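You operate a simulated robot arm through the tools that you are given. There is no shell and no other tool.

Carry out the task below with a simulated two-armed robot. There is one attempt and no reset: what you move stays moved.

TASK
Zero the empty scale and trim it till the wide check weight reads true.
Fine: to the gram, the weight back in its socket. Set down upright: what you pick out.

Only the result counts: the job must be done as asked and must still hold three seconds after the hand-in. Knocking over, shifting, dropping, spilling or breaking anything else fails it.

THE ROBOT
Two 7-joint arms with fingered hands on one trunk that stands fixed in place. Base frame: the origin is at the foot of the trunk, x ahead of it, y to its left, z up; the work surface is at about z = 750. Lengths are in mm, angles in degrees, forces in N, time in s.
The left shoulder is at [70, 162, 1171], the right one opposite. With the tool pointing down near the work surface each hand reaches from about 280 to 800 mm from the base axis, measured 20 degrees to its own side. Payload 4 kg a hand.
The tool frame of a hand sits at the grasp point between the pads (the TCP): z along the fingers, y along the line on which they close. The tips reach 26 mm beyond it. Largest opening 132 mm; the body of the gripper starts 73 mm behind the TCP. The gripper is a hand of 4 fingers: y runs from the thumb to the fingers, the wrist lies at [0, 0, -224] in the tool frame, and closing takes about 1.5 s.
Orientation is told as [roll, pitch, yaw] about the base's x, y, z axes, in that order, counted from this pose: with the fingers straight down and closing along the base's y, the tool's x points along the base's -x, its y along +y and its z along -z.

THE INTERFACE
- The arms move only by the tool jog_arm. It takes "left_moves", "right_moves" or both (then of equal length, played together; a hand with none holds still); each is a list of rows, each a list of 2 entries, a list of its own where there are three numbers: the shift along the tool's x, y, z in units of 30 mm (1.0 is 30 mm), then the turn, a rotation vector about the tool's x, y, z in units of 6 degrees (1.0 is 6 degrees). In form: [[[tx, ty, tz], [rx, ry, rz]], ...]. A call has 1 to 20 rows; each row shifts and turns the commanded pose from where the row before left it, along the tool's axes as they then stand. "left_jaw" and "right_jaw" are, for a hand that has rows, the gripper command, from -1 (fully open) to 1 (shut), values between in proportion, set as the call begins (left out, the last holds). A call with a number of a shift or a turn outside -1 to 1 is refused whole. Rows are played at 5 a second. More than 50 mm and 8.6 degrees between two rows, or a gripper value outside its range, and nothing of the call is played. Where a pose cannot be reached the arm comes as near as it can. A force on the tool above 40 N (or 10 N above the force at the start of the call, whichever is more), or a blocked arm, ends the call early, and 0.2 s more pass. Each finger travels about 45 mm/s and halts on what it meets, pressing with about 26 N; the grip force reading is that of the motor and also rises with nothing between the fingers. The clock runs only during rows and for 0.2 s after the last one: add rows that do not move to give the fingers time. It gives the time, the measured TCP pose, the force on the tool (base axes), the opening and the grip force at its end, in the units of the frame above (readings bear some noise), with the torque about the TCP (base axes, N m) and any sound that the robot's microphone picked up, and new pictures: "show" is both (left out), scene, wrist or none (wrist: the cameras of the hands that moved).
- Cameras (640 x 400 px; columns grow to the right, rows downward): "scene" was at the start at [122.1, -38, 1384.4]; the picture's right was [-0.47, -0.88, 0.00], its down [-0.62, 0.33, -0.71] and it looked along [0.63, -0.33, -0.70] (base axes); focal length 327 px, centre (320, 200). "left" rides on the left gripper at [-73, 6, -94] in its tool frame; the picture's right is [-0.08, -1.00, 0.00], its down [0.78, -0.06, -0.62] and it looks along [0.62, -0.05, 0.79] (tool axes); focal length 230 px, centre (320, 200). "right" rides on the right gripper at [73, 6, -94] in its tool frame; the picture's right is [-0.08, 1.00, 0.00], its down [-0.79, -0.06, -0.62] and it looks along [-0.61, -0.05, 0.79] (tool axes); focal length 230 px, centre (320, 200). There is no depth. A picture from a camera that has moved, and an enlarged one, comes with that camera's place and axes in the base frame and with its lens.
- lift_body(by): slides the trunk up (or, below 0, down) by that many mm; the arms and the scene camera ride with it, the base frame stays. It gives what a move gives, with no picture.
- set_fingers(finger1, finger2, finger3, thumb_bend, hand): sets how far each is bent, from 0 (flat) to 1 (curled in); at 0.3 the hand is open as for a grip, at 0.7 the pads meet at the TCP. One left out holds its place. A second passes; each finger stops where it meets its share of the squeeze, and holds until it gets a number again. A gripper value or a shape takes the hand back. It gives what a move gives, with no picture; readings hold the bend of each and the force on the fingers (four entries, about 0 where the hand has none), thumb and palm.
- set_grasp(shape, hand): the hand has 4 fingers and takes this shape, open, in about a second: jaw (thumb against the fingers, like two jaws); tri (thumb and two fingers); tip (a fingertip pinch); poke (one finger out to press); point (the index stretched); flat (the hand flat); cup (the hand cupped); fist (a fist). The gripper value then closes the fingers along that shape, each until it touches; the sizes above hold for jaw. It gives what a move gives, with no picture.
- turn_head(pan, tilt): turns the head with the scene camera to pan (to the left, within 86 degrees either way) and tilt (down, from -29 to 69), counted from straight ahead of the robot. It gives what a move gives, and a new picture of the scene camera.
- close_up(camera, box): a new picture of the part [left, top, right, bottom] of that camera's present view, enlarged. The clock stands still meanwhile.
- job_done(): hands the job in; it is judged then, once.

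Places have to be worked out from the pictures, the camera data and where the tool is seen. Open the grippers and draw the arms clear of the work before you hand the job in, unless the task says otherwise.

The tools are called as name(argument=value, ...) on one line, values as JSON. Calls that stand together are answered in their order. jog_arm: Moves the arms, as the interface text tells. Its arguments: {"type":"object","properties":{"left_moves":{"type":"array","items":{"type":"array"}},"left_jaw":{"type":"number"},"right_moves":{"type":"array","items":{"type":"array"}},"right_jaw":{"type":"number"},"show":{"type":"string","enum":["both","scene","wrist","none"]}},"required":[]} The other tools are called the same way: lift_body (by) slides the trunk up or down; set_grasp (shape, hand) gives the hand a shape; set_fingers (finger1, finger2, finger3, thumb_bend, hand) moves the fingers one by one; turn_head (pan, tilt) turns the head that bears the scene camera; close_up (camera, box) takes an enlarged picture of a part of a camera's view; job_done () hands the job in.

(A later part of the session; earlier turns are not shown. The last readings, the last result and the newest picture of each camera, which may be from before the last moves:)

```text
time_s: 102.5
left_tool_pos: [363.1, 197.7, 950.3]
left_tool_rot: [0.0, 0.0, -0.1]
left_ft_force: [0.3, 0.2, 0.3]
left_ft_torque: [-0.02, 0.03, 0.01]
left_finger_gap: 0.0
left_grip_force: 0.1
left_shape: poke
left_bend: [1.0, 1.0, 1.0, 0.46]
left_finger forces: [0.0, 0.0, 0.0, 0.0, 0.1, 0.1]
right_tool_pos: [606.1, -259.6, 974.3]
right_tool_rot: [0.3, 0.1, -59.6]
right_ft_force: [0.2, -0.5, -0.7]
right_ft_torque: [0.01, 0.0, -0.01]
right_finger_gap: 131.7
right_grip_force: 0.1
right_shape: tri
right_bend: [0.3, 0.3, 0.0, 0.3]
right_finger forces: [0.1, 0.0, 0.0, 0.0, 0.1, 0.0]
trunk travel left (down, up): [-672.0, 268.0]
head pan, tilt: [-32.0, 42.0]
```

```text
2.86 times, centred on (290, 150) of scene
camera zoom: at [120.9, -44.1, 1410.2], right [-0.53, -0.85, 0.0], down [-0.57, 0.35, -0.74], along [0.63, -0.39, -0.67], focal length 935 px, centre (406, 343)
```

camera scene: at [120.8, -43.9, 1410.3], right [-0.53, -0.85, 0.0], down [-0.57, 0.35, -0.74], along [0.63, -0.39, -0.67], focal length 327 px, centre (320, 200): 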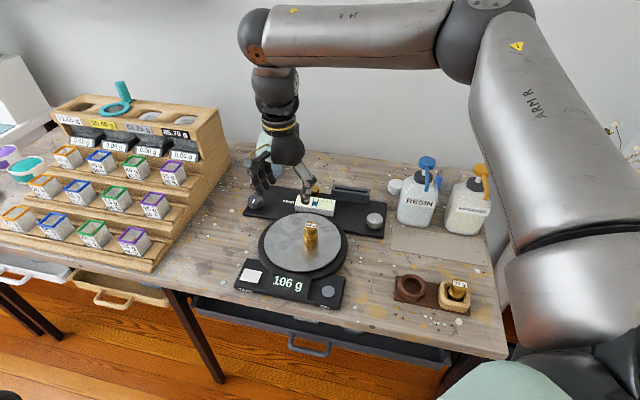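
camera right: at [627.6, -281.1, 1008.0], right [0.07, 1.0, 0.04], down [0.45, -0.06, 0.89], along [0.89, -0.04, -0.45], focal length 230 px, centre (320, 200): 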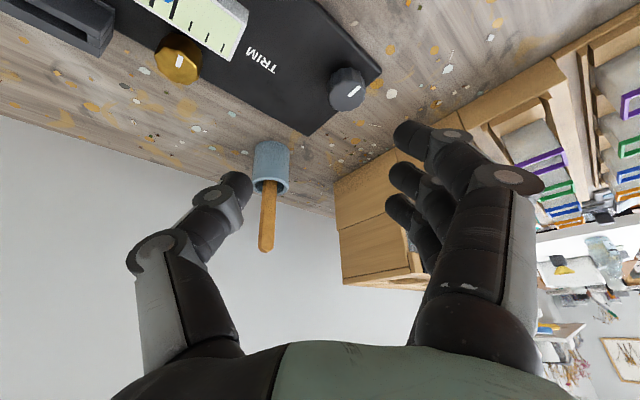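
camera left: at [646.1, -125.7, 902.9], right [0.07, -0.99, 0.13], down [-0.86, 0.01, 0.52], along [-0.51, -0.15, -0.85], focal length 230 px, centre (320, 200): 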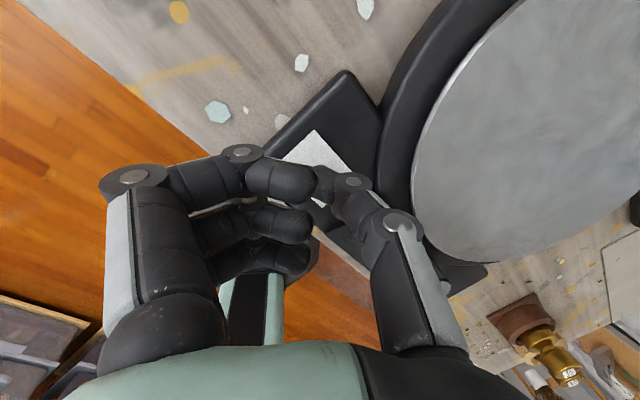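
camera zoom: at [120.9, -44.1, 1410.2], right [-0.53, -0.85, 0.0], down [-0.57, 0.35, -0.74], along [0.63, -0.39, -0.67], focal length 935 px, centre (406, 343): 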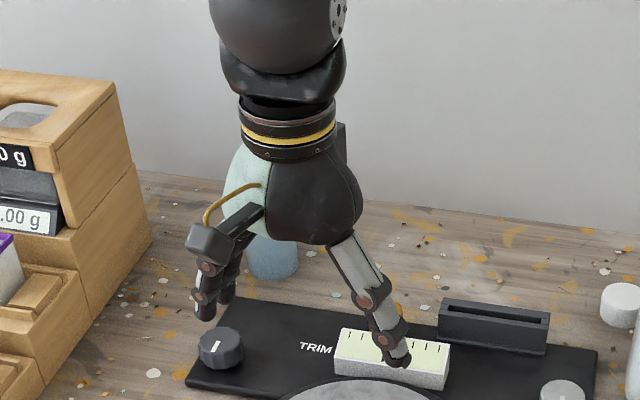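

In "tip", only the middle finger and thumb work while the outer fingers splay clear, which suits a tight knob. The TRIM lettering lines up best with the brass knob, at about (740,-406) with its top at z≈805. A 28° tilt there is well within the wrist limit, so I'll set "tip", pull back, and orient the hand.

set_grasp(hand="right", shape="tip")

jog_arm(right_moves=[[[-0.18, -0.68, -0.45], [0, 0, 0]], [[-0.18, -0.68, -0.45], [0, 0, 0]], [[-0.18, -0.68, -0.45], [0, 0, 0]], [[-0.18, -0.68, -0.45], [0, 0, 0]], [[0, 0, 0], [0, 0, -0.92]], [[0, 0, 0], [0, 0, -0.92]], [[0, 0, 0], [0, 0, -0.92]], [[0, 0, 0], [0, 0, -0.92]], [[0, 0, 0], [0, 0, -0.92]], [[0, 0, 0], [0, 0, -0.92]], [[0, 0, 0], [0, 0, -0.92]], [[0, 0, 0], [0, 0, -0.92]], [[0, 0, 0], [0, 0, -0.92]], [[0, 0, 0], [0, -0.78, 0]], [[0, 0, 0], [0, -0.78, 0]], [[0, 0, 0], [0, -0.78, 0]], [[0, 0, 0], [0, -0.78, 0]], [[0, 0, 0], [0, -0.78, 0]], [[0, 0, 0], [0, -0.78, 0]], [[0, 0, 0], [0, 0, 0]]], show="none")

```text
time_s: 103.4
left_tool_pos: [362.3, 196.4, 950.7]
left_tool_rot: [0.0, 0.0, -0.1]
left_ft_force: [-0.1, 0.6, -0.4]
left_ft_torque: [-0.03, 0.0, -0.01]
left_finger_gap: 0.0
left_grip_force: 0.1
left_shape: poke
left_bend: [1.0, 1.0, 1.0, 0.46]
left_finger forces: [0.0, 0.0, 0.0, 0.0, 0.0, 0.0]
right_tool_pos: [606.5, -260.3, 974.0]
right_tool_rot: [0.3, 0.1, -59.7]
right_ft_force: [0.3, -0.7, 0.7]
right_ft_torque: [-0.03, -0.02, 0.04]
right_finger_gap: 131.8
right_grip_force: 0.1
right_shape: tip
right_bend: [0.0, 0.3, 0.0, 0.3]
right_finger forces: [0.0, 0.0, 0.1, 0.1, 0.1, 0.1]
trunk travel left (down, up): [-672.0, 268.0]
head pan, tilt: [-32.0, 42.0]
```

```text
time_s: 107.6
left_tool_pos: [364.6, 196.8, 949.2]
left_tool_rot: [0.1, 0.0, 0.0]
left_ft_force: [-0.3, -0.2, -0.3]
left_ft_torque: [-0.01, 0.01, 0.01]
left_finger_gap: 0.0
left_grip_force: 0.0
left_shape: poke
left_bend: [1.0, 1.0, 1.0, 0.46]
left_finger forces: [0.0, 0.0, 0.0, 0.0, 0.0, 0.0]
right_tool_pos: [547.1, -320.5, 1028.3]
right_tool_rot: [0.2, -28.2, -10.0]
right_ft_force: [-1.3, -0.3, 0.0]
right_ft_torque: [0.0, 0.0, 0.05]
right_finger_gap: 132.0
right_grip_force: 0.1
right_shape: tip
right_bend: [0.0, 0.3, 0.0, 0.3]
right_finger forces: [0.1, 0.1, 0.0, 0.0, 0.1, 0.0]
trunk travel left (down, up): [-672.0, 268.0]
head pan, tilt: [-32.0, 42.0]
```

Orientation is set at yaw -10°, tilt 28°. I'll now translate horizontally to hover above the brass knob.

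jog_arm(right_moves=[[[-0.755, -0.213, 0.401], [0, 0, 0]], [[-0.755, -0.213, 0.401], [0, 0, 0]], [[-0.755, -0.213, 0.401], [0, 0, 0]], [[-0.755, -0.213, 0.401], [0, 0, 0]], [[-0.755, -0.213, 0.401], [0, 0, 0]], [[-0.755, -0.213, 0.401], [0, 0, 0]], [[-0.755, -0.213, 0.401], [0, 0, 0]], [[-0.755, -0.213, 0.401], [0, 0, 0]], [[0, 0, 0], [0, 0, 0]]], show="both")

close_up(camera="right", box=[180, 0, 460, 200])

```text
time_s: 109.6
left_tool_pos: [363.3, 195.3, 950.5]
left_tool_rot: [-0.1, 0.0, 0.0]
left_ft_force: [0.2, 0.5, 0.5]
left_ft_torque: [0.0, -0.04, -0.02]
left_finger_gap: 0.0
left_grip_force: 0.0
left_shape: poke
left_bend: [1.0, 1.0, 1.0, 0.46]
left_finger forces: [0.1, 0.0, 0.1, 0.1, 0.0, 0.0]
right_tool_pos: [738.9, -406.2, 1028.9]
right_tool_rot: [0.3, -28.2, -10.0]
right_ft_force: [-0.2, 0.2, 0.4]
right_ft_torque: [-0.02, -0.02, 0.01]
right_finger_gap: 131.9
right_grip_force: 0.0
right_shape: tip
right_bend: [0.0, 0.3, 0.0, 0.3]
right_finger forces: [0.1, 0.0, 0.0, 0.0, 0.0, 0.0]
trunk travel left (down, up): [-672.0, 268.0]
head pan, tilt: [-32.0, 42.0]
camera scene: at [120.2, -44.1, 1410.3], right [-0.53, -0.85, 0.0], down [-0.57, 0.35, -0.74], along [0.63, -0.39, -0.67], focal length 327 px, centre (320, 200)
camera right: at [633.5, -383.0, 1076.7], right [0.24, 0.97, 0.04], down [0.38, -0.13, 0.91], along [0.89, -0.2, -0.4], focal length 230 px, centre (320, 200)
```

scene: 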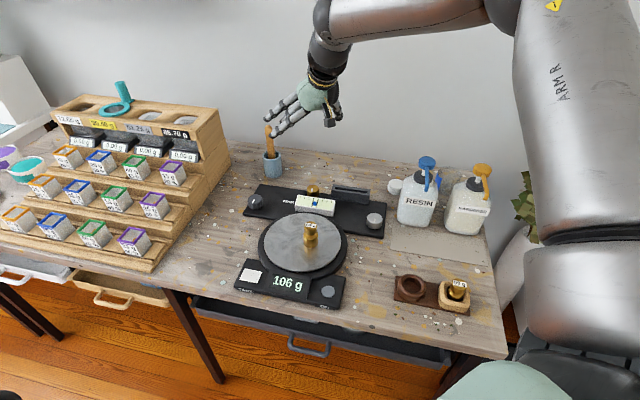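
right: 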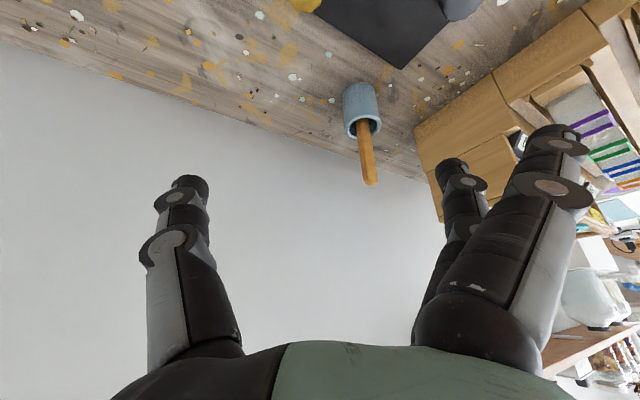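

```text
2.00 times, centred on (320, 100) of right
camera zoom: at [633.5, -383.0, 1076.7], right [0.24, 0.97, 0.04], down [0.38, -0.13, 0.91], along [0.89, -0.2, -0.4], focal length 460 px, centre (320, 400)
```

zoom: 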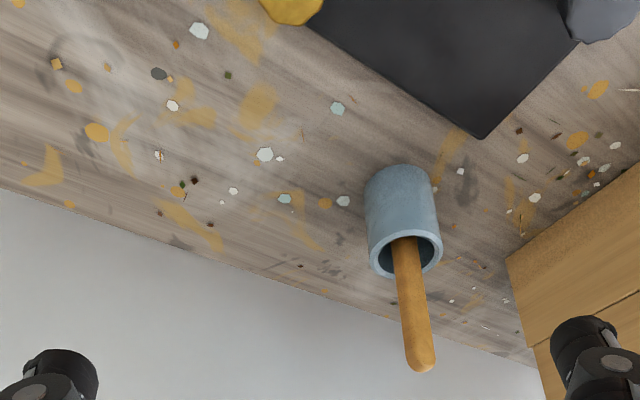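

The hand hovers right above the brass knob with no reach problem, and the stick cup is well behind. I'll lower the trunk 150 mm and look at the alignment.

lift_body(by=-150)

close_up(camera="right", box=[160, 0, 480, 220])

turn_head(pan=-28, tilt=35)

close_up(camera="scene", box=[230, 120, 430, 260])

```text
time_s: 111.4
left_tool_pos: [363.2, 196.6, 801.2]
left_tool_rot: [-0.1, 0.0, 0.0]
left_ft_force: [0.7, 0.1, 0.0]
left_ft_torque: [0.0, 0.02, -0.03]
left_finger_gap: 0.0
left_grip_force: 0.0
left_shape: poke
left_bend: [1.0, 1.0, 1.0, 0.46]
left_finger forces: [0.1, 0.1, 0.0, 0.0, 0.1, 0.0]
right_tool_pos: [739.3, -406.3, 879.0]
right_tool_rot: [0.1, -28.2, -10.0]
right_ft_force: [0.4, 0.6, 0.0]
right_ft_torque: [0.02, 0.01, 0.01]
right_finger_gap: 132.0
right_grip_force: 0.0
right_shape: tip
right_bend: [0.0, 0.3, 0.0, 0.3]
right_finger forces: [0.0, 0.0, 0.0, 0.0, 0.1, 0.0]
trunk travel left (down, up): [-522.0, 418.0]
head pan, tilt: [-32.0, 42.0]
```

```text
1.82 times, centred on (320, 110) of right
camera zoom: at [633.7, -382.9, 926.6], right [0.24, 0.97, 0.04], down [0.38, -0.13, 0.91], along [0.89, -0.2, -0.4], focal length 418 px, centre (320, 364)
```

zoom: 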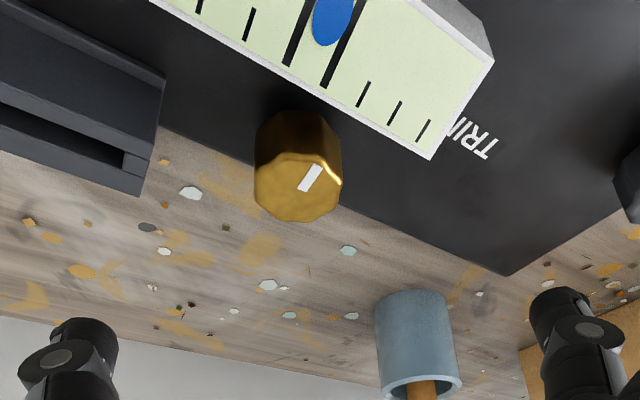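

```text
time_s: 112.0
left_tool_pos: [362.4, 197.0, 800.2]
left_tool_rot: [-0.1, 0.0, 0.0]
left_ft_force: [0.0, -0.1, 0.6]
left_ft_torque: [0.01, -0.01, 0.01]
left_finger_gap: 0.0
left_grip_force: 0.0
left_shape: poke
left_bend: [1.0, 1.0, 1.0, 0.46]
left_finger forces: [0.1, 0.0, 0.0, 0.0, 0.0, 0.1]
right_tool_pos: [740.5, -406.7, 877.5]
right_tool_rot: [0.3, -28.1, -10.0]
right_ft_force: [-0.4, 0.8, -0.9]
right_ft_torque: [-0.05, -0.02, -0.02]
right_finger_gap: 131.9
right_grip_force: 0.1
right_shape: tip
right_bend: [0.0, 0.3, 0.0, 0.3]
right_finger forces: [0.0, 0.0, 0.0, 0.0, 0.1, 0.0]
trunk travel left (down, up): [-522.0, 418.0]
head pan, tilt: [-28.0, 35.0]
camera scene: at [127.7, -41.2, 1270.7], right [-0.47, -0.88, 0.0], down [-0.51, 0.27, -0.82], along [0.72, -0.38, -0.57], focal length 327 px, centre (320, 200)
```

scene: 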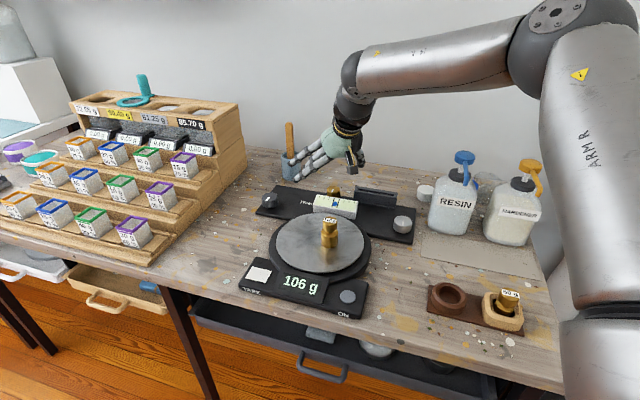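

```text
2.86 times, centred on (330, 190) of scene
camera zoom: at [127.7, -41.2, 1270.7], right [-0.47, -0.88, 0.0], down [-0.51, 0.27, -0.82], along [0.72, -0.38, -0.57], focal length 935 px, centre (291, 229)
```

zoom: 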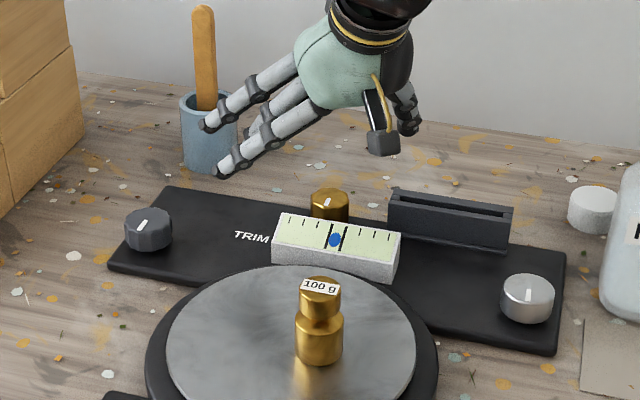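

The wrist view puts brass at (744,-413), with the slot box to its right, so I must come down with the jaw pre-closed. I'll close to about 53 mm, shift a few millimetres to align, and lower 40 mm.

jog_arm(right_moves=[[[0.055, -0.12, -0.03], [0, 0, 0]], [[0.055, -0.125, -0.03], [0, 0, 0]], [[0, 0, 0], [0, 0, 0]], [[0, 0, 0], [0, 0, 0]], [[0, 0, 0], [0, 0, 0]], [[0, 0, 0], [0, 0, 0]], [[0, 0, 0], [0, 0, 0]]], right_jaw=0.18, show="none")

lift_body(by=-38)

close_up(camera="right", box=[160, 20, 480, 240])

close_up(camera="scene", box=[270, 130, 410, 230])

```text
time_s: 113.7
left_tool_pos: [364.9, 195.9, 799.8]
left_tool_rot: [0.0, 0.0, 0.0]
left_ft_force: [-0.2, 0.6, -0.5]
left_ft_torque: [-0.04, -0.02, 0.0]
left_finger_gap: 0.0
left_grip_force: 0.1
left_shape: poke
left_bend: [1.0, 1.0, 1.0, 0.46]
left_finger forces: [0.1, 0.0, 0.0, 0.1, 0.0, 0.1]
right_tool_pos: [735.2, -410.7, 878.6]
right_tool_rot: [0.1, -28.1, -10.1]
right_ft_force: [0.1, 1.4, -0.1]
right_ft_torque: [0.01, -0.01, -0.03]
right_finger_gap: 54.7
right_grip_force: 0.0
right_shape: tip
right_bend: [0.0, 0.73, 0.0, 0.7]
right_finger forces: [0.1, 0.0, 0.0, 0.0, 0.1, 0.1]
trunk travel left (down, up): [-522.0, 418.0]
head pan, tilt: [-28.0, 35.0]
```

```text
time_s: 114.5
left_tool_pos: [363.5, 196.5, 762.2]
left_tool_rot: [0.0, 0.0, 0.1]
left_ft_force: [0.0, 0.7, 0.3]
left_ft_torque: [0.02, 0.0, 0.01]
left_finger_gap: 0.0
left_grip_force: 0.1
left_shape: poke
left_bend: [1.0, 1.0, 1.0, 0.46]
left_finger forces: [0.0, 0.0, 0.1, 0.1, 0.1, 0.1]
right_tool_pos: [734.7, -411.8, 840.2]
right_tool_rot: [0.2, -28.2, -10.0]
right_ft_force: [1.1, 0.2, -0.1]
right_ft_torque: [0.02, -0.04, 0.01]
right_finger_gap: 54.8
right_grip_force: 0.0
right_shape: tip
right_bend: [0.0, 0.73, 0.0, 0.7]
right_finger forces: [0.0, 0.0, 0.1, 0.0, 0.0, 0.0]
trunk travel left (down, up): [-484.0, 456.0]
head pan, tilt: [-28.0, 35.0]
```

```text
1.82 times, centred on (320, 130) of right
camera zoom: at [628.6, -389.1, 888.9], right [0.24, 0.97, 0.04], down [0.38, -0.13, 0.91], along [0.89, -0.2, -0.4], focal length 418 px, centre (320, 327)
```

zoom: 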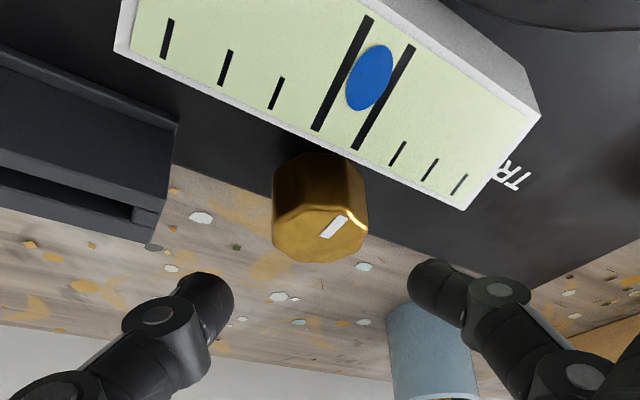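

```text
4.00 times, centred on (340, 180) of scene
camera zoom: at [127.4, -41.1, 1232.8], right [-0.47, -0.88, 0.0], down [-0.51, 0.27, -0.82], along [0.72, -0.38, -0.57], focal length 1309 px, centre (240, 280)
```

zoom: 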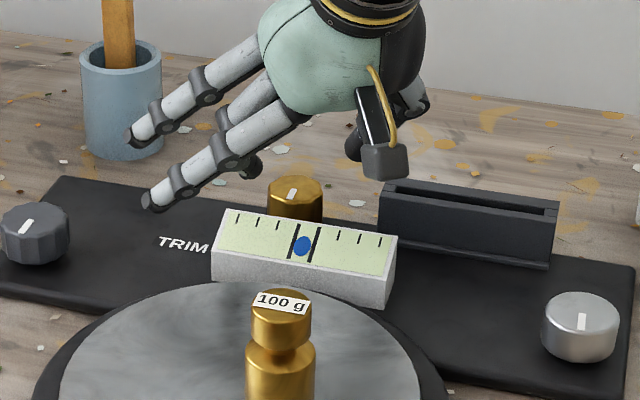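

The fingertips straddle brass evenly (y_t≈+1), but the hand is about 4.5 mm too far forward. I'll draw back that much and lower 24 mm to put the pads on the knob's upper rim.

jog_arm(right_moves=[[[0.13, 0, -0.07], [0, 0, 0]], [[0, 0, 0], [0, 0, 0]]], show="none")

lift_body(by=-24)

close_up(camera="right", box=[160, 50, 480, 270])

close_up(camera="scene", box=[280, 140, 400, 230])

```text
time_s: 115.1
left_tool_pos: [362.9, 196.3, 763.3]
left_tool_rot: [0.0, 0.0, 0.0]
left_ft_force: [-0.2, 0.9, -1.1]
left_ft_torque: [-0.01, -0.03, 0.0]
left_finger_gap: 0.0
left_grip_force: 0.0
left_shape: poke
left_bend: [1.0, 1.0, 1.0, 0.46]
left_finger forces: [0.0, 0.0, 0.1, 0.1, 0.0, 0.1]
right_tool_pos: [730.6, -410.8, 838.7]
right_tool_rot: [0.2, -28.0, -9.9]
right_ft_force: [0.8, 0.1, -0.8]
right_ft_torque: [0.0, 0.03, -0.03]
right_finger_gap: 54.7
right_grip_force: 0.0
right_shape: tip
right_bend: [0.0, 0.73, 0.0, 0.7]
right_finger forces: [0.0, 0.0, 0.1, 0.0, 0.0, 0.0]
trunk travel left (down, up): [-484.0, 456.0]
head pan, tilt: [-28.0, 35.0]
```

```text
time_s: 115.8
left_tool_pos: [363.2, 197.1, 738.7]
left_tool_rot: [0.0, 0.1, 0.0]
left_ft_force: [-0.4, -1.1, 0.2]
left_ft_torque: [0.01, 0.0, -0.02]
left_finger_gap: 0.1
left_grip_force: 0.0
left_shape: poke
left_bend: [1.0, 1.0, 1.0, 0.46]
left_finger forces: [0.0, 0.0, 0.1, 0.1, 0.0, 0.0]
right_tool_pos: [731.0, -410.5, 817.1]
right_tool_rot: [0.1, -28.3, -10.0]
right_ft_force: [3.8, -1.5, 2.9]
right_ft_torque: [0.1, -0.09, -0.17]
right_finger_gap: 52.9
right_grip_force: 0.1
right_shape: tip
right_bend: [0.0, 0.74, 0.0, 0.7]
right_finger forces: [0.0, 5.1, 0.0, 0.1, 0.0, 0.1]
trunk travel left (down, up): [-460.0, 480.0]
head pan, tilt: [-28.0, 35.0]
```

```text
1.82 times, centred on (320, 160) of right
camera zoom: at [625.1, -388.2, 864.7], right [0.24, 0.97, 0.04], down [0.38, -0.13, 0.91], along [0.89, -0.2, -0.4], focal length 418 px, centre (320, 273)
```

zoom: 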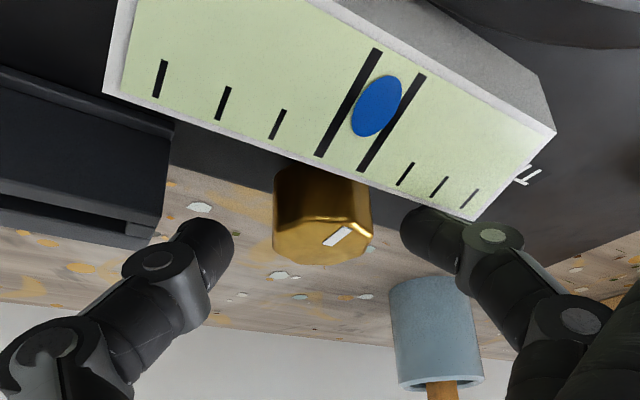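

```text
4.44 times, centred on (340, 185) of scene
camera zoom: at [127.9, -41.4, 1208.7], right [-0.47, -0.88, 0.0], down [-0.51, 0.27, -0.82], along [0.72, -0.38, -0.57], focal length 1455 px, centre (231, 267)
```

zoom: 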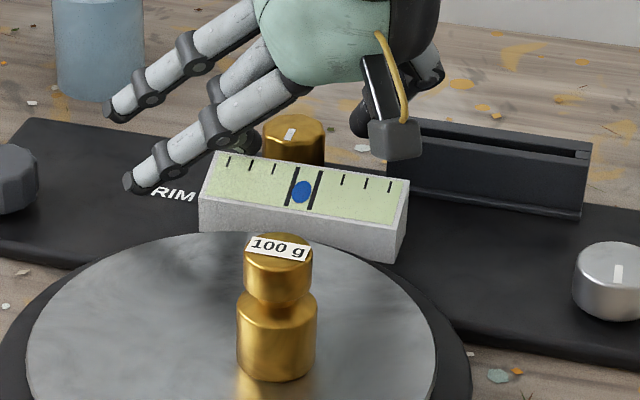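

The middle finger has touched the gauge's back edge with about 5 N. I'll back off upward straight away.

lift_body(by=10)

close_up(camera="right", box=[160, 40, 480, 260])

close_up(camera="scene", box=[280, 140, 400, 230])

```text
time_s: 116.3
left_tool_pos: [364.2, 197.4, 747.5]
left_tool_rot: [0.0, -0.1, 0.0]
left_ft_force: [0.1, 0.8, -0.1]
left_ft_torque: [-0.03, -0.02, -0.01]
left_finger_gap: 0.2
left_grip_force: 0.1
left_shape: poke
left_bend: [1.0, 1.0, 1.0, 0.46]
left_finger forces: [0.1, 0.0, 0.1, 0.1, 0.0, 0.1]
right_tool_pos: [729.7, -411.5, 826.8]
right_tool_rot: [0.2, -28.2, -9.9]
right_ft_force: [-0.1, -0.5, 0.1]
right_ft_torque: [0.02, -0.01, 0.02]
right_finger_gap: 54.2
right_grip_force: 0.1
right_shape: tip
right_bend: [0.0, 0.73, 0.0, 0.7]
right_finger forces: [0.0, 0.1, 0.1, 0.1, 0.0, 0.0]
trunk travel left (down, up): [-470.0, 470.0]
head pan, tilt: [-28.0, 35.0]
```

```text
1.82 times, centred on (320, 150) of right
camera zoom: at [624.4, -387.8, 873.9], right [0.24, 0.97, 0.04], down [0.39, -0.13, 0.91], along [0.89, -0.2, -0.41], focal length 418 px, centre (320, 291)
```

zoom: 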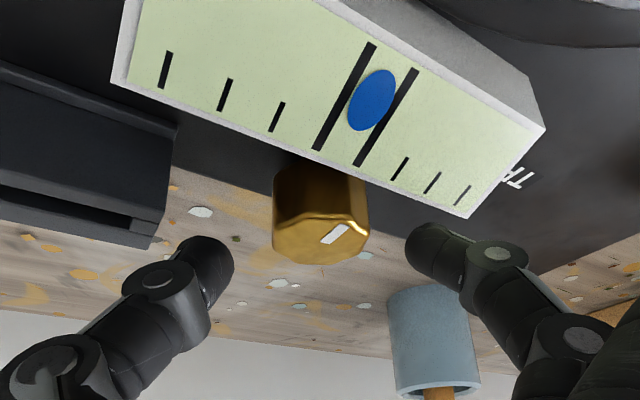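

```text
4.44 times, centred on (340, 185) of scene
camera zoom: at [128.0, -41.2, 1218.7], right [-0.47, -0.88, 0.0], down [-0.51, 0.27, -0.82], along [0.72, -0.38, -0.57], focal length 1455 px, centre (231, 267)
```

zoom: 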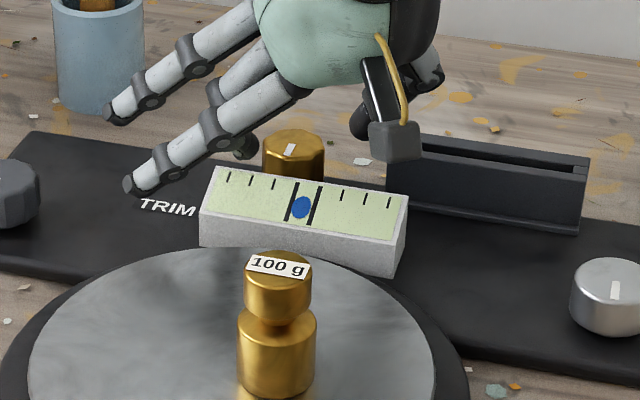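

The contact is gone and nothing looks shifted. I'll turn the hand 20° clockwise about the vertical so the pinch runs parallel to the gauge and the finger sits clear of its back edge.

jog_arm(right_moves=[[[0, 0, -0.1], [0, 0, 0]], [[0, 0, 0], [0.39, 0, 0.735]], [[0, 0, 0], [0.39, 0, 0.735]], [[0, 0, 0], [0.39, 0, 0.735]], [[0, 0, 0], [0.39, 0, 0.735]], [[0, 0, 0], [0, 0, 0]]], show="none")

close_up(camera="right", box=[160, 40, 480, 260])

close_up(camera="scene", box=[280, 130, 400, 220])

```text
time_s: 117.8
left_tool_pos: [363.1, 196.6, 748.6]
left_tool_rot: [0.1, 0.1, 0.1]
left_ft_force: [0.7, 0.7, 0.1]
left_ft_torque: [0.0, 0.01, 0.01]
left_finger_gap: 0.1
left_grip_force: 0.1
left_shape: poke
left_bend: [1.0, 1.0, 1.0, 0.46]
left_finger forces: [0.1, 0.0, 0.0, 0.0, 0.1, 0.1]
right_tool_pos: [728.6, -410.6, 828.4]
right_tool_rot: [0.2, -28.1, -30.2]
right_ft_force: [0.2, 0.8, 0.3]
right_ft_torque: [0.0, 0.05, 0.01]
right_finger_gap: 54.0
right_grip_force: 0.0
right_shape: tip
right_bend: [0.0, 0.73, 0.0, 0.7]
right_finger forces: [0.0, 0.0, 0.0, 0.1, 0.0, 0.1]
trunk travel left (down, up): [-470.0, 470.0]
head pan, tilt: [-28.0, 35.0]
```

```text
1.82 times, centred on (320, 150) of right
camera zoom: at [637.5, -352.5, 877.7], right [0.56, 0.83, 0.04], down [0.32, -0.26, 0.91], along [0.77, -0.5, -0.41], focal length 418 px, centre (320, 291)
```

zoom: 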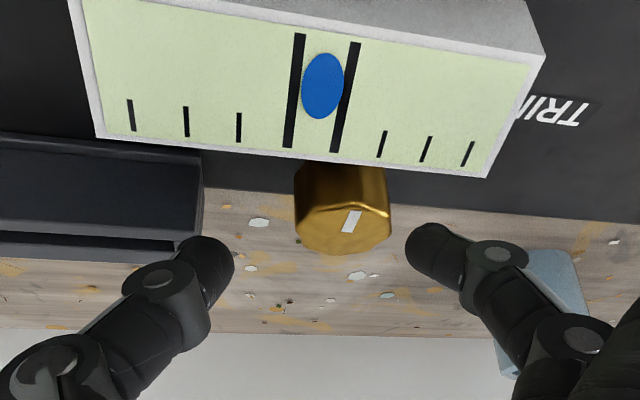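

```text
4.44 times, centred on (340, 175) of scene
camera zoom: at [127.5, -41.2, 1218.8], right [-0.47, -0.88, 0.0], down [-0.51, 0.27, -0.82], along [0.72, -0.38, -0.57], focal length 1455 px, centre (231, 311)
```

zoom: 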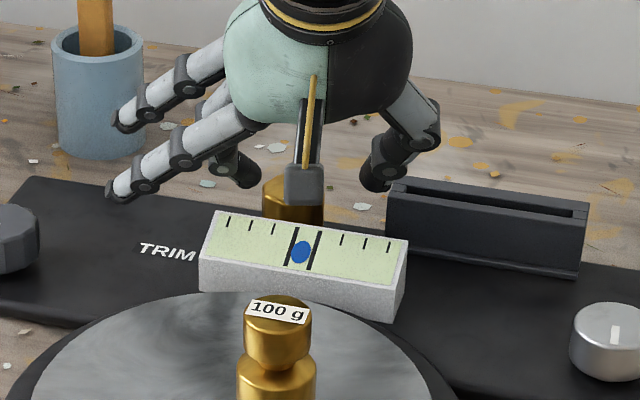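

The pinch now runs parallel to the gauge, and brass sits about 8 mm towards the finger and 10 mm ahead. I'll shift 5 mm sideways and 2 mm forward, then lower in two steps while watching the forces.

jog_arm(right_moves=[[[-0.06, 0.165, 0.03], [0, 0, 0]], [[0, 0, 0], [0, 0, 0]]], show="none")

lift_body(by=-8)

close_up(camera="right", box=[160, 40, 480, 260])

```text
time_s: 118.3
left_tool_pos: [363.2, 197.6, 749.1]
left_tool_rot: [-0.1, 0.0, 0.0]
left_ft_force: [0.2, -0.5, 0.2]
left_ft_torque: [0.02, 0.03, 0.01]
left_finger_gap: 0.3
left_grip_force: 0.0
left_shape: poke
left_bend: [1.0, 1.0, 1.0, 0.46]
left_finger forces: [0.0, 0.0, 0.0, 0.0, 0.1, 0.1]
right_tool_pos: [733.3, -407.5, 829.1]
right_tool_rot: [0.2, -28.1, -30.0]
right_ft_force: [-1.5, -0.6, 0.8]
right_ft_torque: [0.0, 0.02, -0.01]
right_finger_gap: 54.1
right_grip_force: 0.0
right_shape: tip
right_bend: [0.0, 0.73, 0.0, 0.7]
right_finger forces: [0.0, 0.0, 0.0, 0.0, 0.0, 0.0]
trunk travel left (down, up): [-470.0, 470.0]
head pan, tilt: [-28.0, 35.0]
```

```text
time_s: 118.9
left_tool_pos: [362.9, 196.6, 739.3]
left_tool_rot: [0.0, 0.1, -0.1]
left_ft_force: [-0.1, 0.2, -0.2]
left_ft_torque: [0.0, 0.0, -0.02]
left_finger_gap: 0.3
left_grip_force: 0.1
left_shape: poke
left_bend: [1.0, 1.0, 1.0, 0.46]
left_finger forces: [0.0, 0.1, 0.0, 0.1, 0.1, 0.0]
right_tool_pos: [733.0, -407.3, 821.5]
right_tool_rot: [0.4, -28.1, -30.1]
right_ft_force: [0.1, 0.0, -0.5]
right_ft_torque: [0.03, -0.03, -0.03]
right_finger_gap: 54.1
right_grip_force: 0.1
right_shape: tip
right_bend: [0.0, 0.73, 0.0, 0.7]
right_finger forces: [0.0, 0.0, 0.0, 0.1, 0.0, 0.0]
trunk travel left (down, up): [-462.0, 478.0]
head pan, tilt: [-28.0, 35.0]
```

```text
1.82 times, centred on (320, 150) of right
camera zoom: at [642.1, -348.9, 870.0], right [0.56, 0.83, 0.04], down [0.32, -0.26, 0.91], along [0.77, -0.49, -0.41], focal length 418 px, centre (320, 291)
```

zoom: 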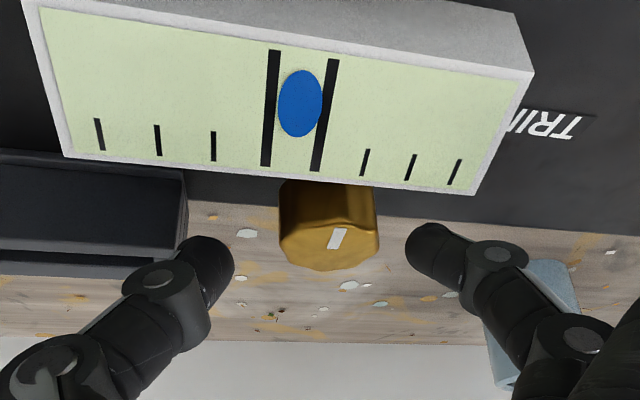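

Brass is now about 4 mm to the finger side, which suits the thumb-led closing, and the finger is clear of the gauge. I'll lower 6 mm more and check.

lift_body(by=-6)

close_up(camera="right", box=[160, 40, 480, 260])

close_up(camera="scene", box=[280, 130, 400, 220])

```text
time_s: 119.5
left_tool_pos: [363.9, 196.5, 735.3]
left_tool_rot: [0.0, 0.0, 0.0]
left_ft_force: [0.4, 0.4, -0.7]
left_ft_torque: [-0.01, -0.02, 0.0]
left_finger_gap: 0.0
left_grip_force: 0.1
left_shape: poke
left_bend: [1.0, 1.0, 1.0, 0.46]
left_finger forces: [0.0, 0.1, 0.0, 0.0, 0.1, 0.0]
right_tool_pos: [731.9, -406.8, 815.3]
right_tool_rot: [0.4, -28.1, -30.0]
right_ft_force: [0.3, -0.6, 0.0]
right_ft_torque: [0.02, -0.01, 0.0]
right_finger_gap: 54.2
right_grip_force: 0.1
right_shape: tip
right_bend: [0.0, 0.73, 0.0, 0.7]
right_finger forces: [0.0, 0.0, 0.0, 0.1, 0.0, 0.1]
trunk travel left (down, up): [-456.0, 484.0]
head pan, tilt: [-28.0, 35.0]
```

```text
1.82 times, centred on (320, 150) of right
camera zoom: at [642.0, -348.9, 864.1], right [0.56, 0.83, 0.04], down [0.32, -0.26, 0.91], along [0.77, -0.49, -0.41], focal length 418 px, centre (320, 291)
```

zoom: 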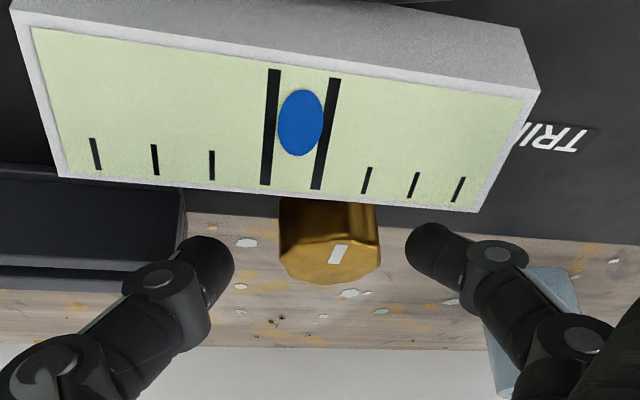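

```text
4.44 times, centred on (340, 175) of scene
camera zoom: at [127.5, -41.1, 1204.7], right [-0.47, -0.88, 0.0], down [-0.51, 0.27, -0.82], along [0.72, -0.38, -0.57], focal length 1455 px, centre (231, 311)
```

zoom: 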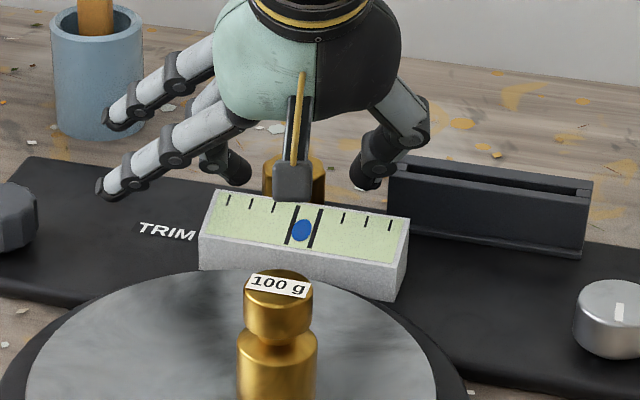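

All clear, with about 10 mm of overlap on the knob and no forces. I'll close the pinch on brass.

jog_arm(right_moves=[[[0, 0, 0], [0, 0, 0]], [[0, 0, 0], [0, 0, 0]], [[0, 0, 0], [0, 0, 0]], [[0, 0, 0], [0, 0, 0]], [[0, 0, 0], [0, 0, 0]], [[0, 0, 0], [0, 0, 0]]], right_jaw=1, show="none")

close_up(camera="right", box=[160, 40, 480, 260])

close_up(camera="scene", box=[230, 130, 400, 260])

```text
time_s: 120.9
left_tool_pos: [362.0, 198.3, 734.3]
left_tool_rot: [-0.1, 0.1, 0.0]
left_ft_force: [-0.3, -0.6, 0.9]
left_ft_torque: [-0.02, -0.01, -0.02]
left_finger_gap: 0.0
left_grip_force: 0.0
left_shape: poke
left_bend: [1.0, 1.0, 1.0, 0.46]
left_finger forces: [0.0, 0.1, 0.0, 0.0, 0.1, 0.0]
right_tool_pos: [732.6, -405.2, 816.3]
right_tool_rot: [0.3, -28.1, -29.9]
right_ft_force: [-9.7, 8.8, 0.5]
right_ft_torque: [0.21, 0.17, 0.07]
right_finger_gap: 16.2
right_grip_force: 25.8
right_shape: tip
right_bend: [0.26, 0.73, 0.26, 0.7]
right_finger forces: [0.0, 23.5, 0.0, 0.0, 20.5, 0.1]
trunk travel left (down, up): [-456.0, 484.0]
head pan, tilt: [-28.0, 35.0]
```

```text
1.82 times, centred on (320, 150) of right
camera zoom: at [640.9, -347.4, 864.7], right [0.55, 0.83, 0.04], down [0.32, -0.26, 0.91], along [0.77, -0.49, -0.41], focal length 418 px, centre (320, 291)
```

zoom: 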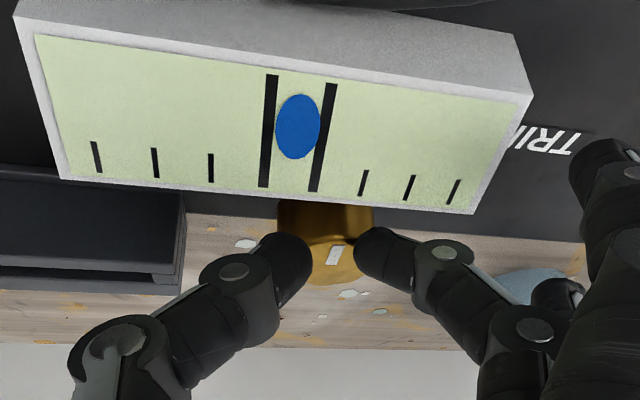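

```text
3.08 times, centred on (315, 195) of scene
camera zoom: at [126.3, -40.0, 1204.9], right [-0.47, -0.88, 0.0], down [-0.51, 0.27, -0.82], along [0.72, -0.39, -0.57], focal length 1007 px, centre (335, 215)
```

zoom: 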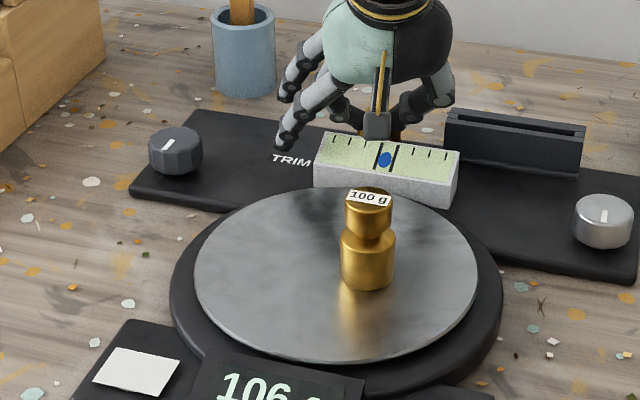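

The pinch caught only the near side of brass (16 mm gap, with the hand pushed back by 13 N), so the knob centre is further ahead than I judged. I'll reopen and move about 10 mm forward.

jog_arm(right_moves=[[[0, 0, 0], [0, 0, 0]], [[0, 0, 0], [0, 0, 0]], [[0, 0, 0], [0, 0, 0]], [[-0.147, 0, 0.078], [0, 0, 0]], [[-0.147, 0, 0.078], [0, 0, 0]], [[0, 0, 0], [0, 0, 0]]], right_jaw=0.18, show="none")

close_up(camera="right", box=[160, 40, 480, 260])

close_up(camera="scene", box=[230, 130, 400, 260])

```text
time_s: 122.3
left_tool_pos: [362.8, 197.1, 733.5]
left_tool_rot: [0.1, 0.1, 0.0]
left_ft_force: [-0.2, -1.3, -0.2]
left_ft_torque: [0.02, 0.0, 0.03]
left_finger_gap: 0.0
left_grip_force: 0.1
left_shape: poke
left_bend: [1.0, 1.0, 1.0, 0.46]
left_finger forces: [0.0, 0.1, 0.0, 0.1, 0.0, 0.1]
right_tool_pos: [743.1, -411.9, 815.5]
right_tool_rot: [0.3, -28.1, -29.9]
right_ft_force: [0.7, 0.0, 0.7]
right_ft_torque: [0.01, -0.01, 0.0]
right_finger_gap: 53.4
right_grip_force: 0.0
right_shape: tip
right_bend: [0.0, 0.73, 0.0, 0.7]
right_finger forces: [0.1, 0.0, 0.1, 0.1, 0.0, 0.0]
trunk travel left (down, up): [-456.0, 484.0]
head pan, tilt: [-28.0, 35.0]
```

```text
1.82 times, centred on (320, 150) of right
camera zoom: at [651.0, -353.5, 864.1], right [0.56, 0.83, 0.04], down [0.32, -0.26, 0.91], along [0.77, -0.49, -0.41], focal length 418 px, centre (320, 291)
```

zoom: 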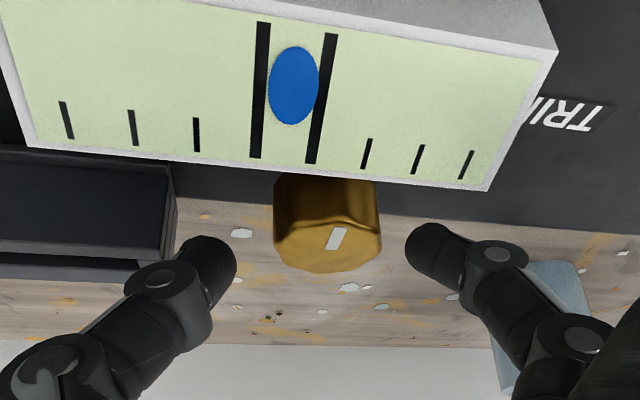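

```text
3.08 times, centred on (315, 195) of scene
camera zoom: at [127.7, -41.2, 1204.7], right [-0.47, -0.88, 0.0], down [-0.51, 0.27, -0.82], along [0.72, -0.38, -0.57], focal length 1007 px, centre (335, 215)
```

zoom: 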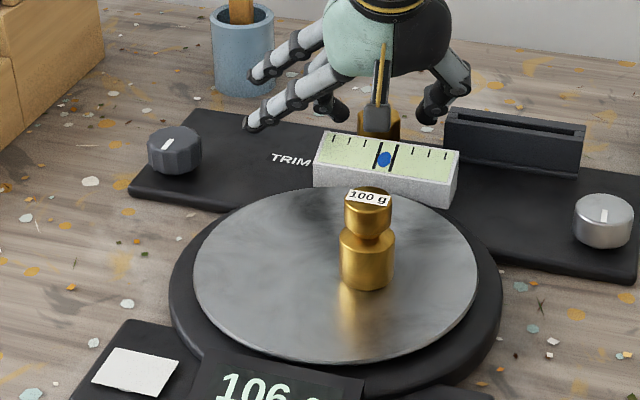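

The panel hasn't moved. Weighing all the views with the contact geometry, brass is centred near (753,-417), so I need about 6 mm more forward and 4 mm lower before closing again.

jog_arm(right_moves=[[[-0.088, 0, 0.047], [0, 0, 0]], [[-0.088, 0, 0.047], [0, 0, 0]], [[0, 0, 0], [0, 0, 0]]], show="none")

lift_body(by=-4)

close_up(camera="right", box=[160, 40, 480, 260])

```text
time_s: 123.1
left_tool_pos: [363.6, 196.4, 733.9]
left_tool_rot: [-0.1, 0.1, 0.0]
left_ft_force: [0.1, 0.2, -0.2]
left_ft_torque: [0.02, -0.03, 0.02]
left_finger_gap: 0.0
left_grip_force: 0.0
left_shape: poke
left_bend: [1.0, 1.0, 1.0, 0.46]
left_finger forces: [0.0, 0.0, 0.0, 0.1, 0.0, 0.0]
right_tool_pos: [747.0, -414.3, 814.5]
right_tool_rot: [0.3, -28.2, -30.0]
right_ft_force: [-0.8, 0.0, 0.0]
right_ft_torque: [0.02, -0.01, -0.04]
right_finger_gap: 53.3
right_grip_force: 0.0
right_shape: tip
right_bend: [0.0, 0.73, 0.0, 0.7]
right_finger forces: [0.0, 0.1, 0.0, 0.1, 0.0, 0.0]
trunk travel left (down, up): [-456.0, 484.0]
head pan, tilt: [-28.0, 35.0]
```

```text
time_s: 123.6
left_tool_pos: [363.3, 197.9, 730.9]
left_tool_rot: [-0.1, -0.1, 0.1]
left_ft_force: [-0.9, -0.8, 0.5]
left_ft_torque: [0.02, 0.02, 0.01]
left_finger_gap: 0.0
left_grip_force: 0.1
left_shape: poke
left_bend: [1.0, 1.0, 1.0, 0.46]
left_finger forces: [0.0, 0.0, 0.0, 0.1, 0.0, 0.0]
right_tool_pos: [745.6, -415.3, 811.3]
right_tool_rot: [0.4, -28.0, -29.9]
right_ft_force: [0.2, -0.9, -0.4]
right_ft_torque: [0.0, 0.0, 0.02]
right_finger_gap: 53.3
right_grip_force: 0.0
right_shape: tip
right_bend: [0.0, 0.73, 0.0, 0.7]
right_finger forces: [0.0, 0.0, 0.1, 0.0, 0.1, 0.0]
trunk travel left (down, up): [-452.0, 488.0]
head pan, tilt: [-28.0, 35.0]
```

```text
1.82 times, centred on (320, 150) of right
camera zoom: at [655.7, -356.8, 860.2], right [0.56, 0.83, 0.04], down [0.32, -0.26, 0.91], along [0.77, -0.49, -0.41], focal length 418 px, centre (320, 291)
```

zoom: 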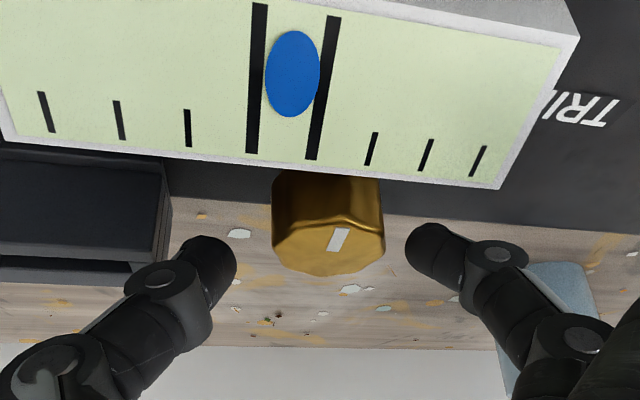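

Brass sits centred between thumb and finger. I'll close again on a moderate command and check whether the gap matches the knob's width.

jog_arm(right_moves=[[[0, 0, 0], [0, 0, 0]], [[0, 0, 0], [0, 0, 0]], [[0, 0, 0], [0, 0, 0]], [[0, 0, 0], [0, 0, 0]], [[0, 0, 0], [0, 0, 0]]], right_jaw=0.8, show="none")

close_up(camera="right", box=[160, 40, 480, 260])

close_up(camera="scene", box=[230, 150, 400, 280])

```text
time_s: 124.8
left_tool_pos: [364.3, 197.7, 729.6]
left_tool_rot: [-0.1, 0.0, -0.1]
left_ft_force: [0.3, 0.6, 0.5]
left_ft_torque: [-0.03, 0.01, -0.02]
left_finger_gap: 0.0
left_grip_force: 0.0
left_shape: poke
left_bend: [1.0, 1.0, 1.0, 0.46]
left_finger forces: [0.1, 0.0, 0.0, 0.0, 0.0, 0.0]
right_tool_pos: [746.8, -413.3, 811.7]
right_tool_rot: [0.3, -28.0, -29.9]
right_ft_force: [1.5, 0.6, 0.5]
right_ft_torque: [-0.02, 0.01, -0.03]
right_finger_gap: 28.2
right_grip_force: 25.7
right_shape: tip
right_bend: [0.26, 0.73, 0.26, 0.7]
right_finger forces: [0.0, 24.3, 0.1, 0.0, 22.3, 0.0]
trunk travel left (down, up): [-452.0, 488.0]
head pan, tilt: [-28.0, 35.0]
```

```text
1.82 times, centred on (320, 150) of right
camera zoom: at [656.0, -356.6, 860.1], right [0.56, 0.83, 0.04], down [0.32, -0.26, 0.91], along [0.77, -0.49, -0.41], focal length 418 px, centre (320, 291)
```

zoom: 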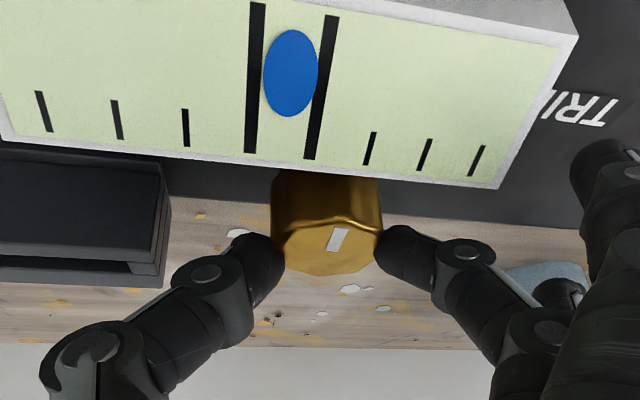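

```text
3.08 times, centred on (315, 215) of scene
camera zoom: at [128.0, -41.0, 1200.7], right [-0.47, -0.88, 0.0], down [-0.51, 0.27, -0.82], along [0.72, -0.38, -0.57], focal length 1007 px, centre (335, 154)
```

zoom: 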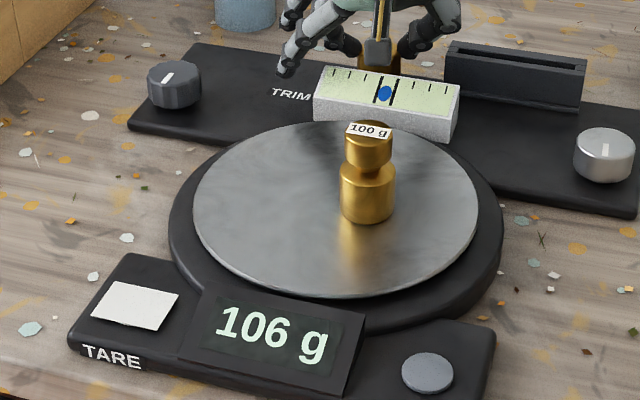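

Now the grip is clean: 28 mm gap, balanced 24/22 N, and no net force on the hand. I'll turn brass about 8° counter-clockwise about the vertical and watch the display.

jog_arm(right_moves=[[[0, 0, 0], [-0.209, 0, -0.392]], [[0, 0, 0], [-0.209, 0, -0.392]], [[0, 0, 0], [-0.209, 0, -0.392]], [[0, 0, 0], [0, 0, 0]]], show="none")

close_up(camera="scene", box=[230, 150, 400, 280])

close_up(camera="right", box=[160, 40, 480, 260])

```text
time_s: 125.8
left_tool_pos: [363.2, 197.5, 729.6]
left_tool_rot: [0.0, 0.0, 0.0]
left_ft_force: [-0.3, -0.5, -0.9]
left_ft_torque: [0.0, 0.02, 0.0]
left_finger_gap: 0.0
left_grip_force: 0.1
left_shape: poke
left_bend: [1.0, 1.0, 1.0, 0.46]
left_finger forces: [0.0, 0.1, 0.1, 0.0, 0.1, 0.1]
right_tool_pos: [746.3, -415.2, 810.5]
right_tool_rot: [0.2, -28.1, -22.0]
right_ft_force: [5.3, -2.5, 1.8]
right_ft_torque: [-0.11, -0.09, 0.02]
right_finger_gap: 28.2
right_grip_force: 25.9
right_shape: tip
right_bend: [0.26, 0.73, 0.26, 0.7]
right_finger forces: [0.1, 23.8, 0.0, 0.0, 24.1, 0.0]
trunk travel left (down, up): [-452.0, 488.0]
head pan, tilt: [-28.0, 35.0]
```

```text
3.08 times, centred on (315, 215) of scene
camera zoom: at [128.1, -41.3, 1200.7], right [-0.47, -0.88, 0.0], down [-0.51, 0.27, -0.82], along [0.72, -0.38, -0.57], focal length 1007 px, centre (335, 154)
```

zoom: 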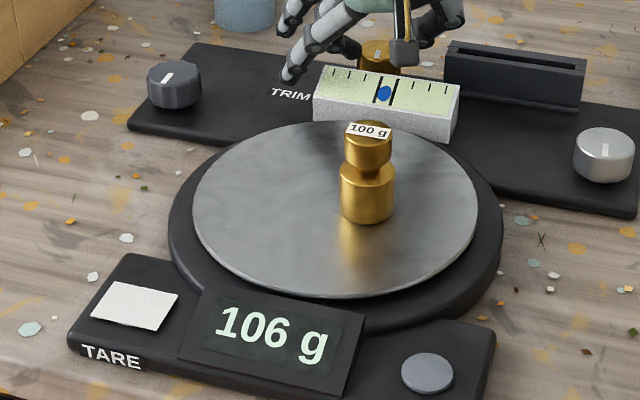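

```text
1.82 times, centred on (320, 150) of right
camera zoom: at [648.3, -370.7, 859.9], right [0.43, 0.9, 0.04], down [0.35, -0.21, 0.91], along [0.83, -0.38, -0.4], focal length 418 px, centre (320, 291)
```

zoom: 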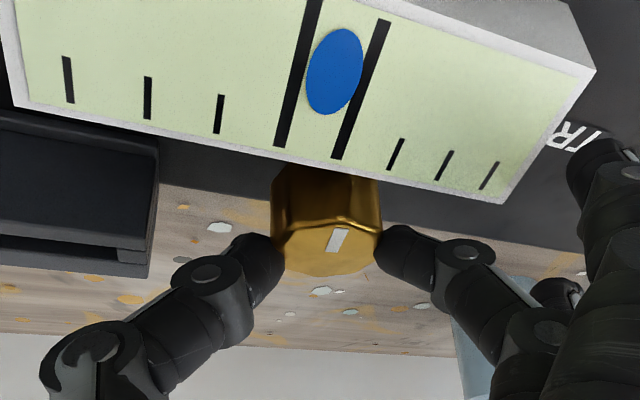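

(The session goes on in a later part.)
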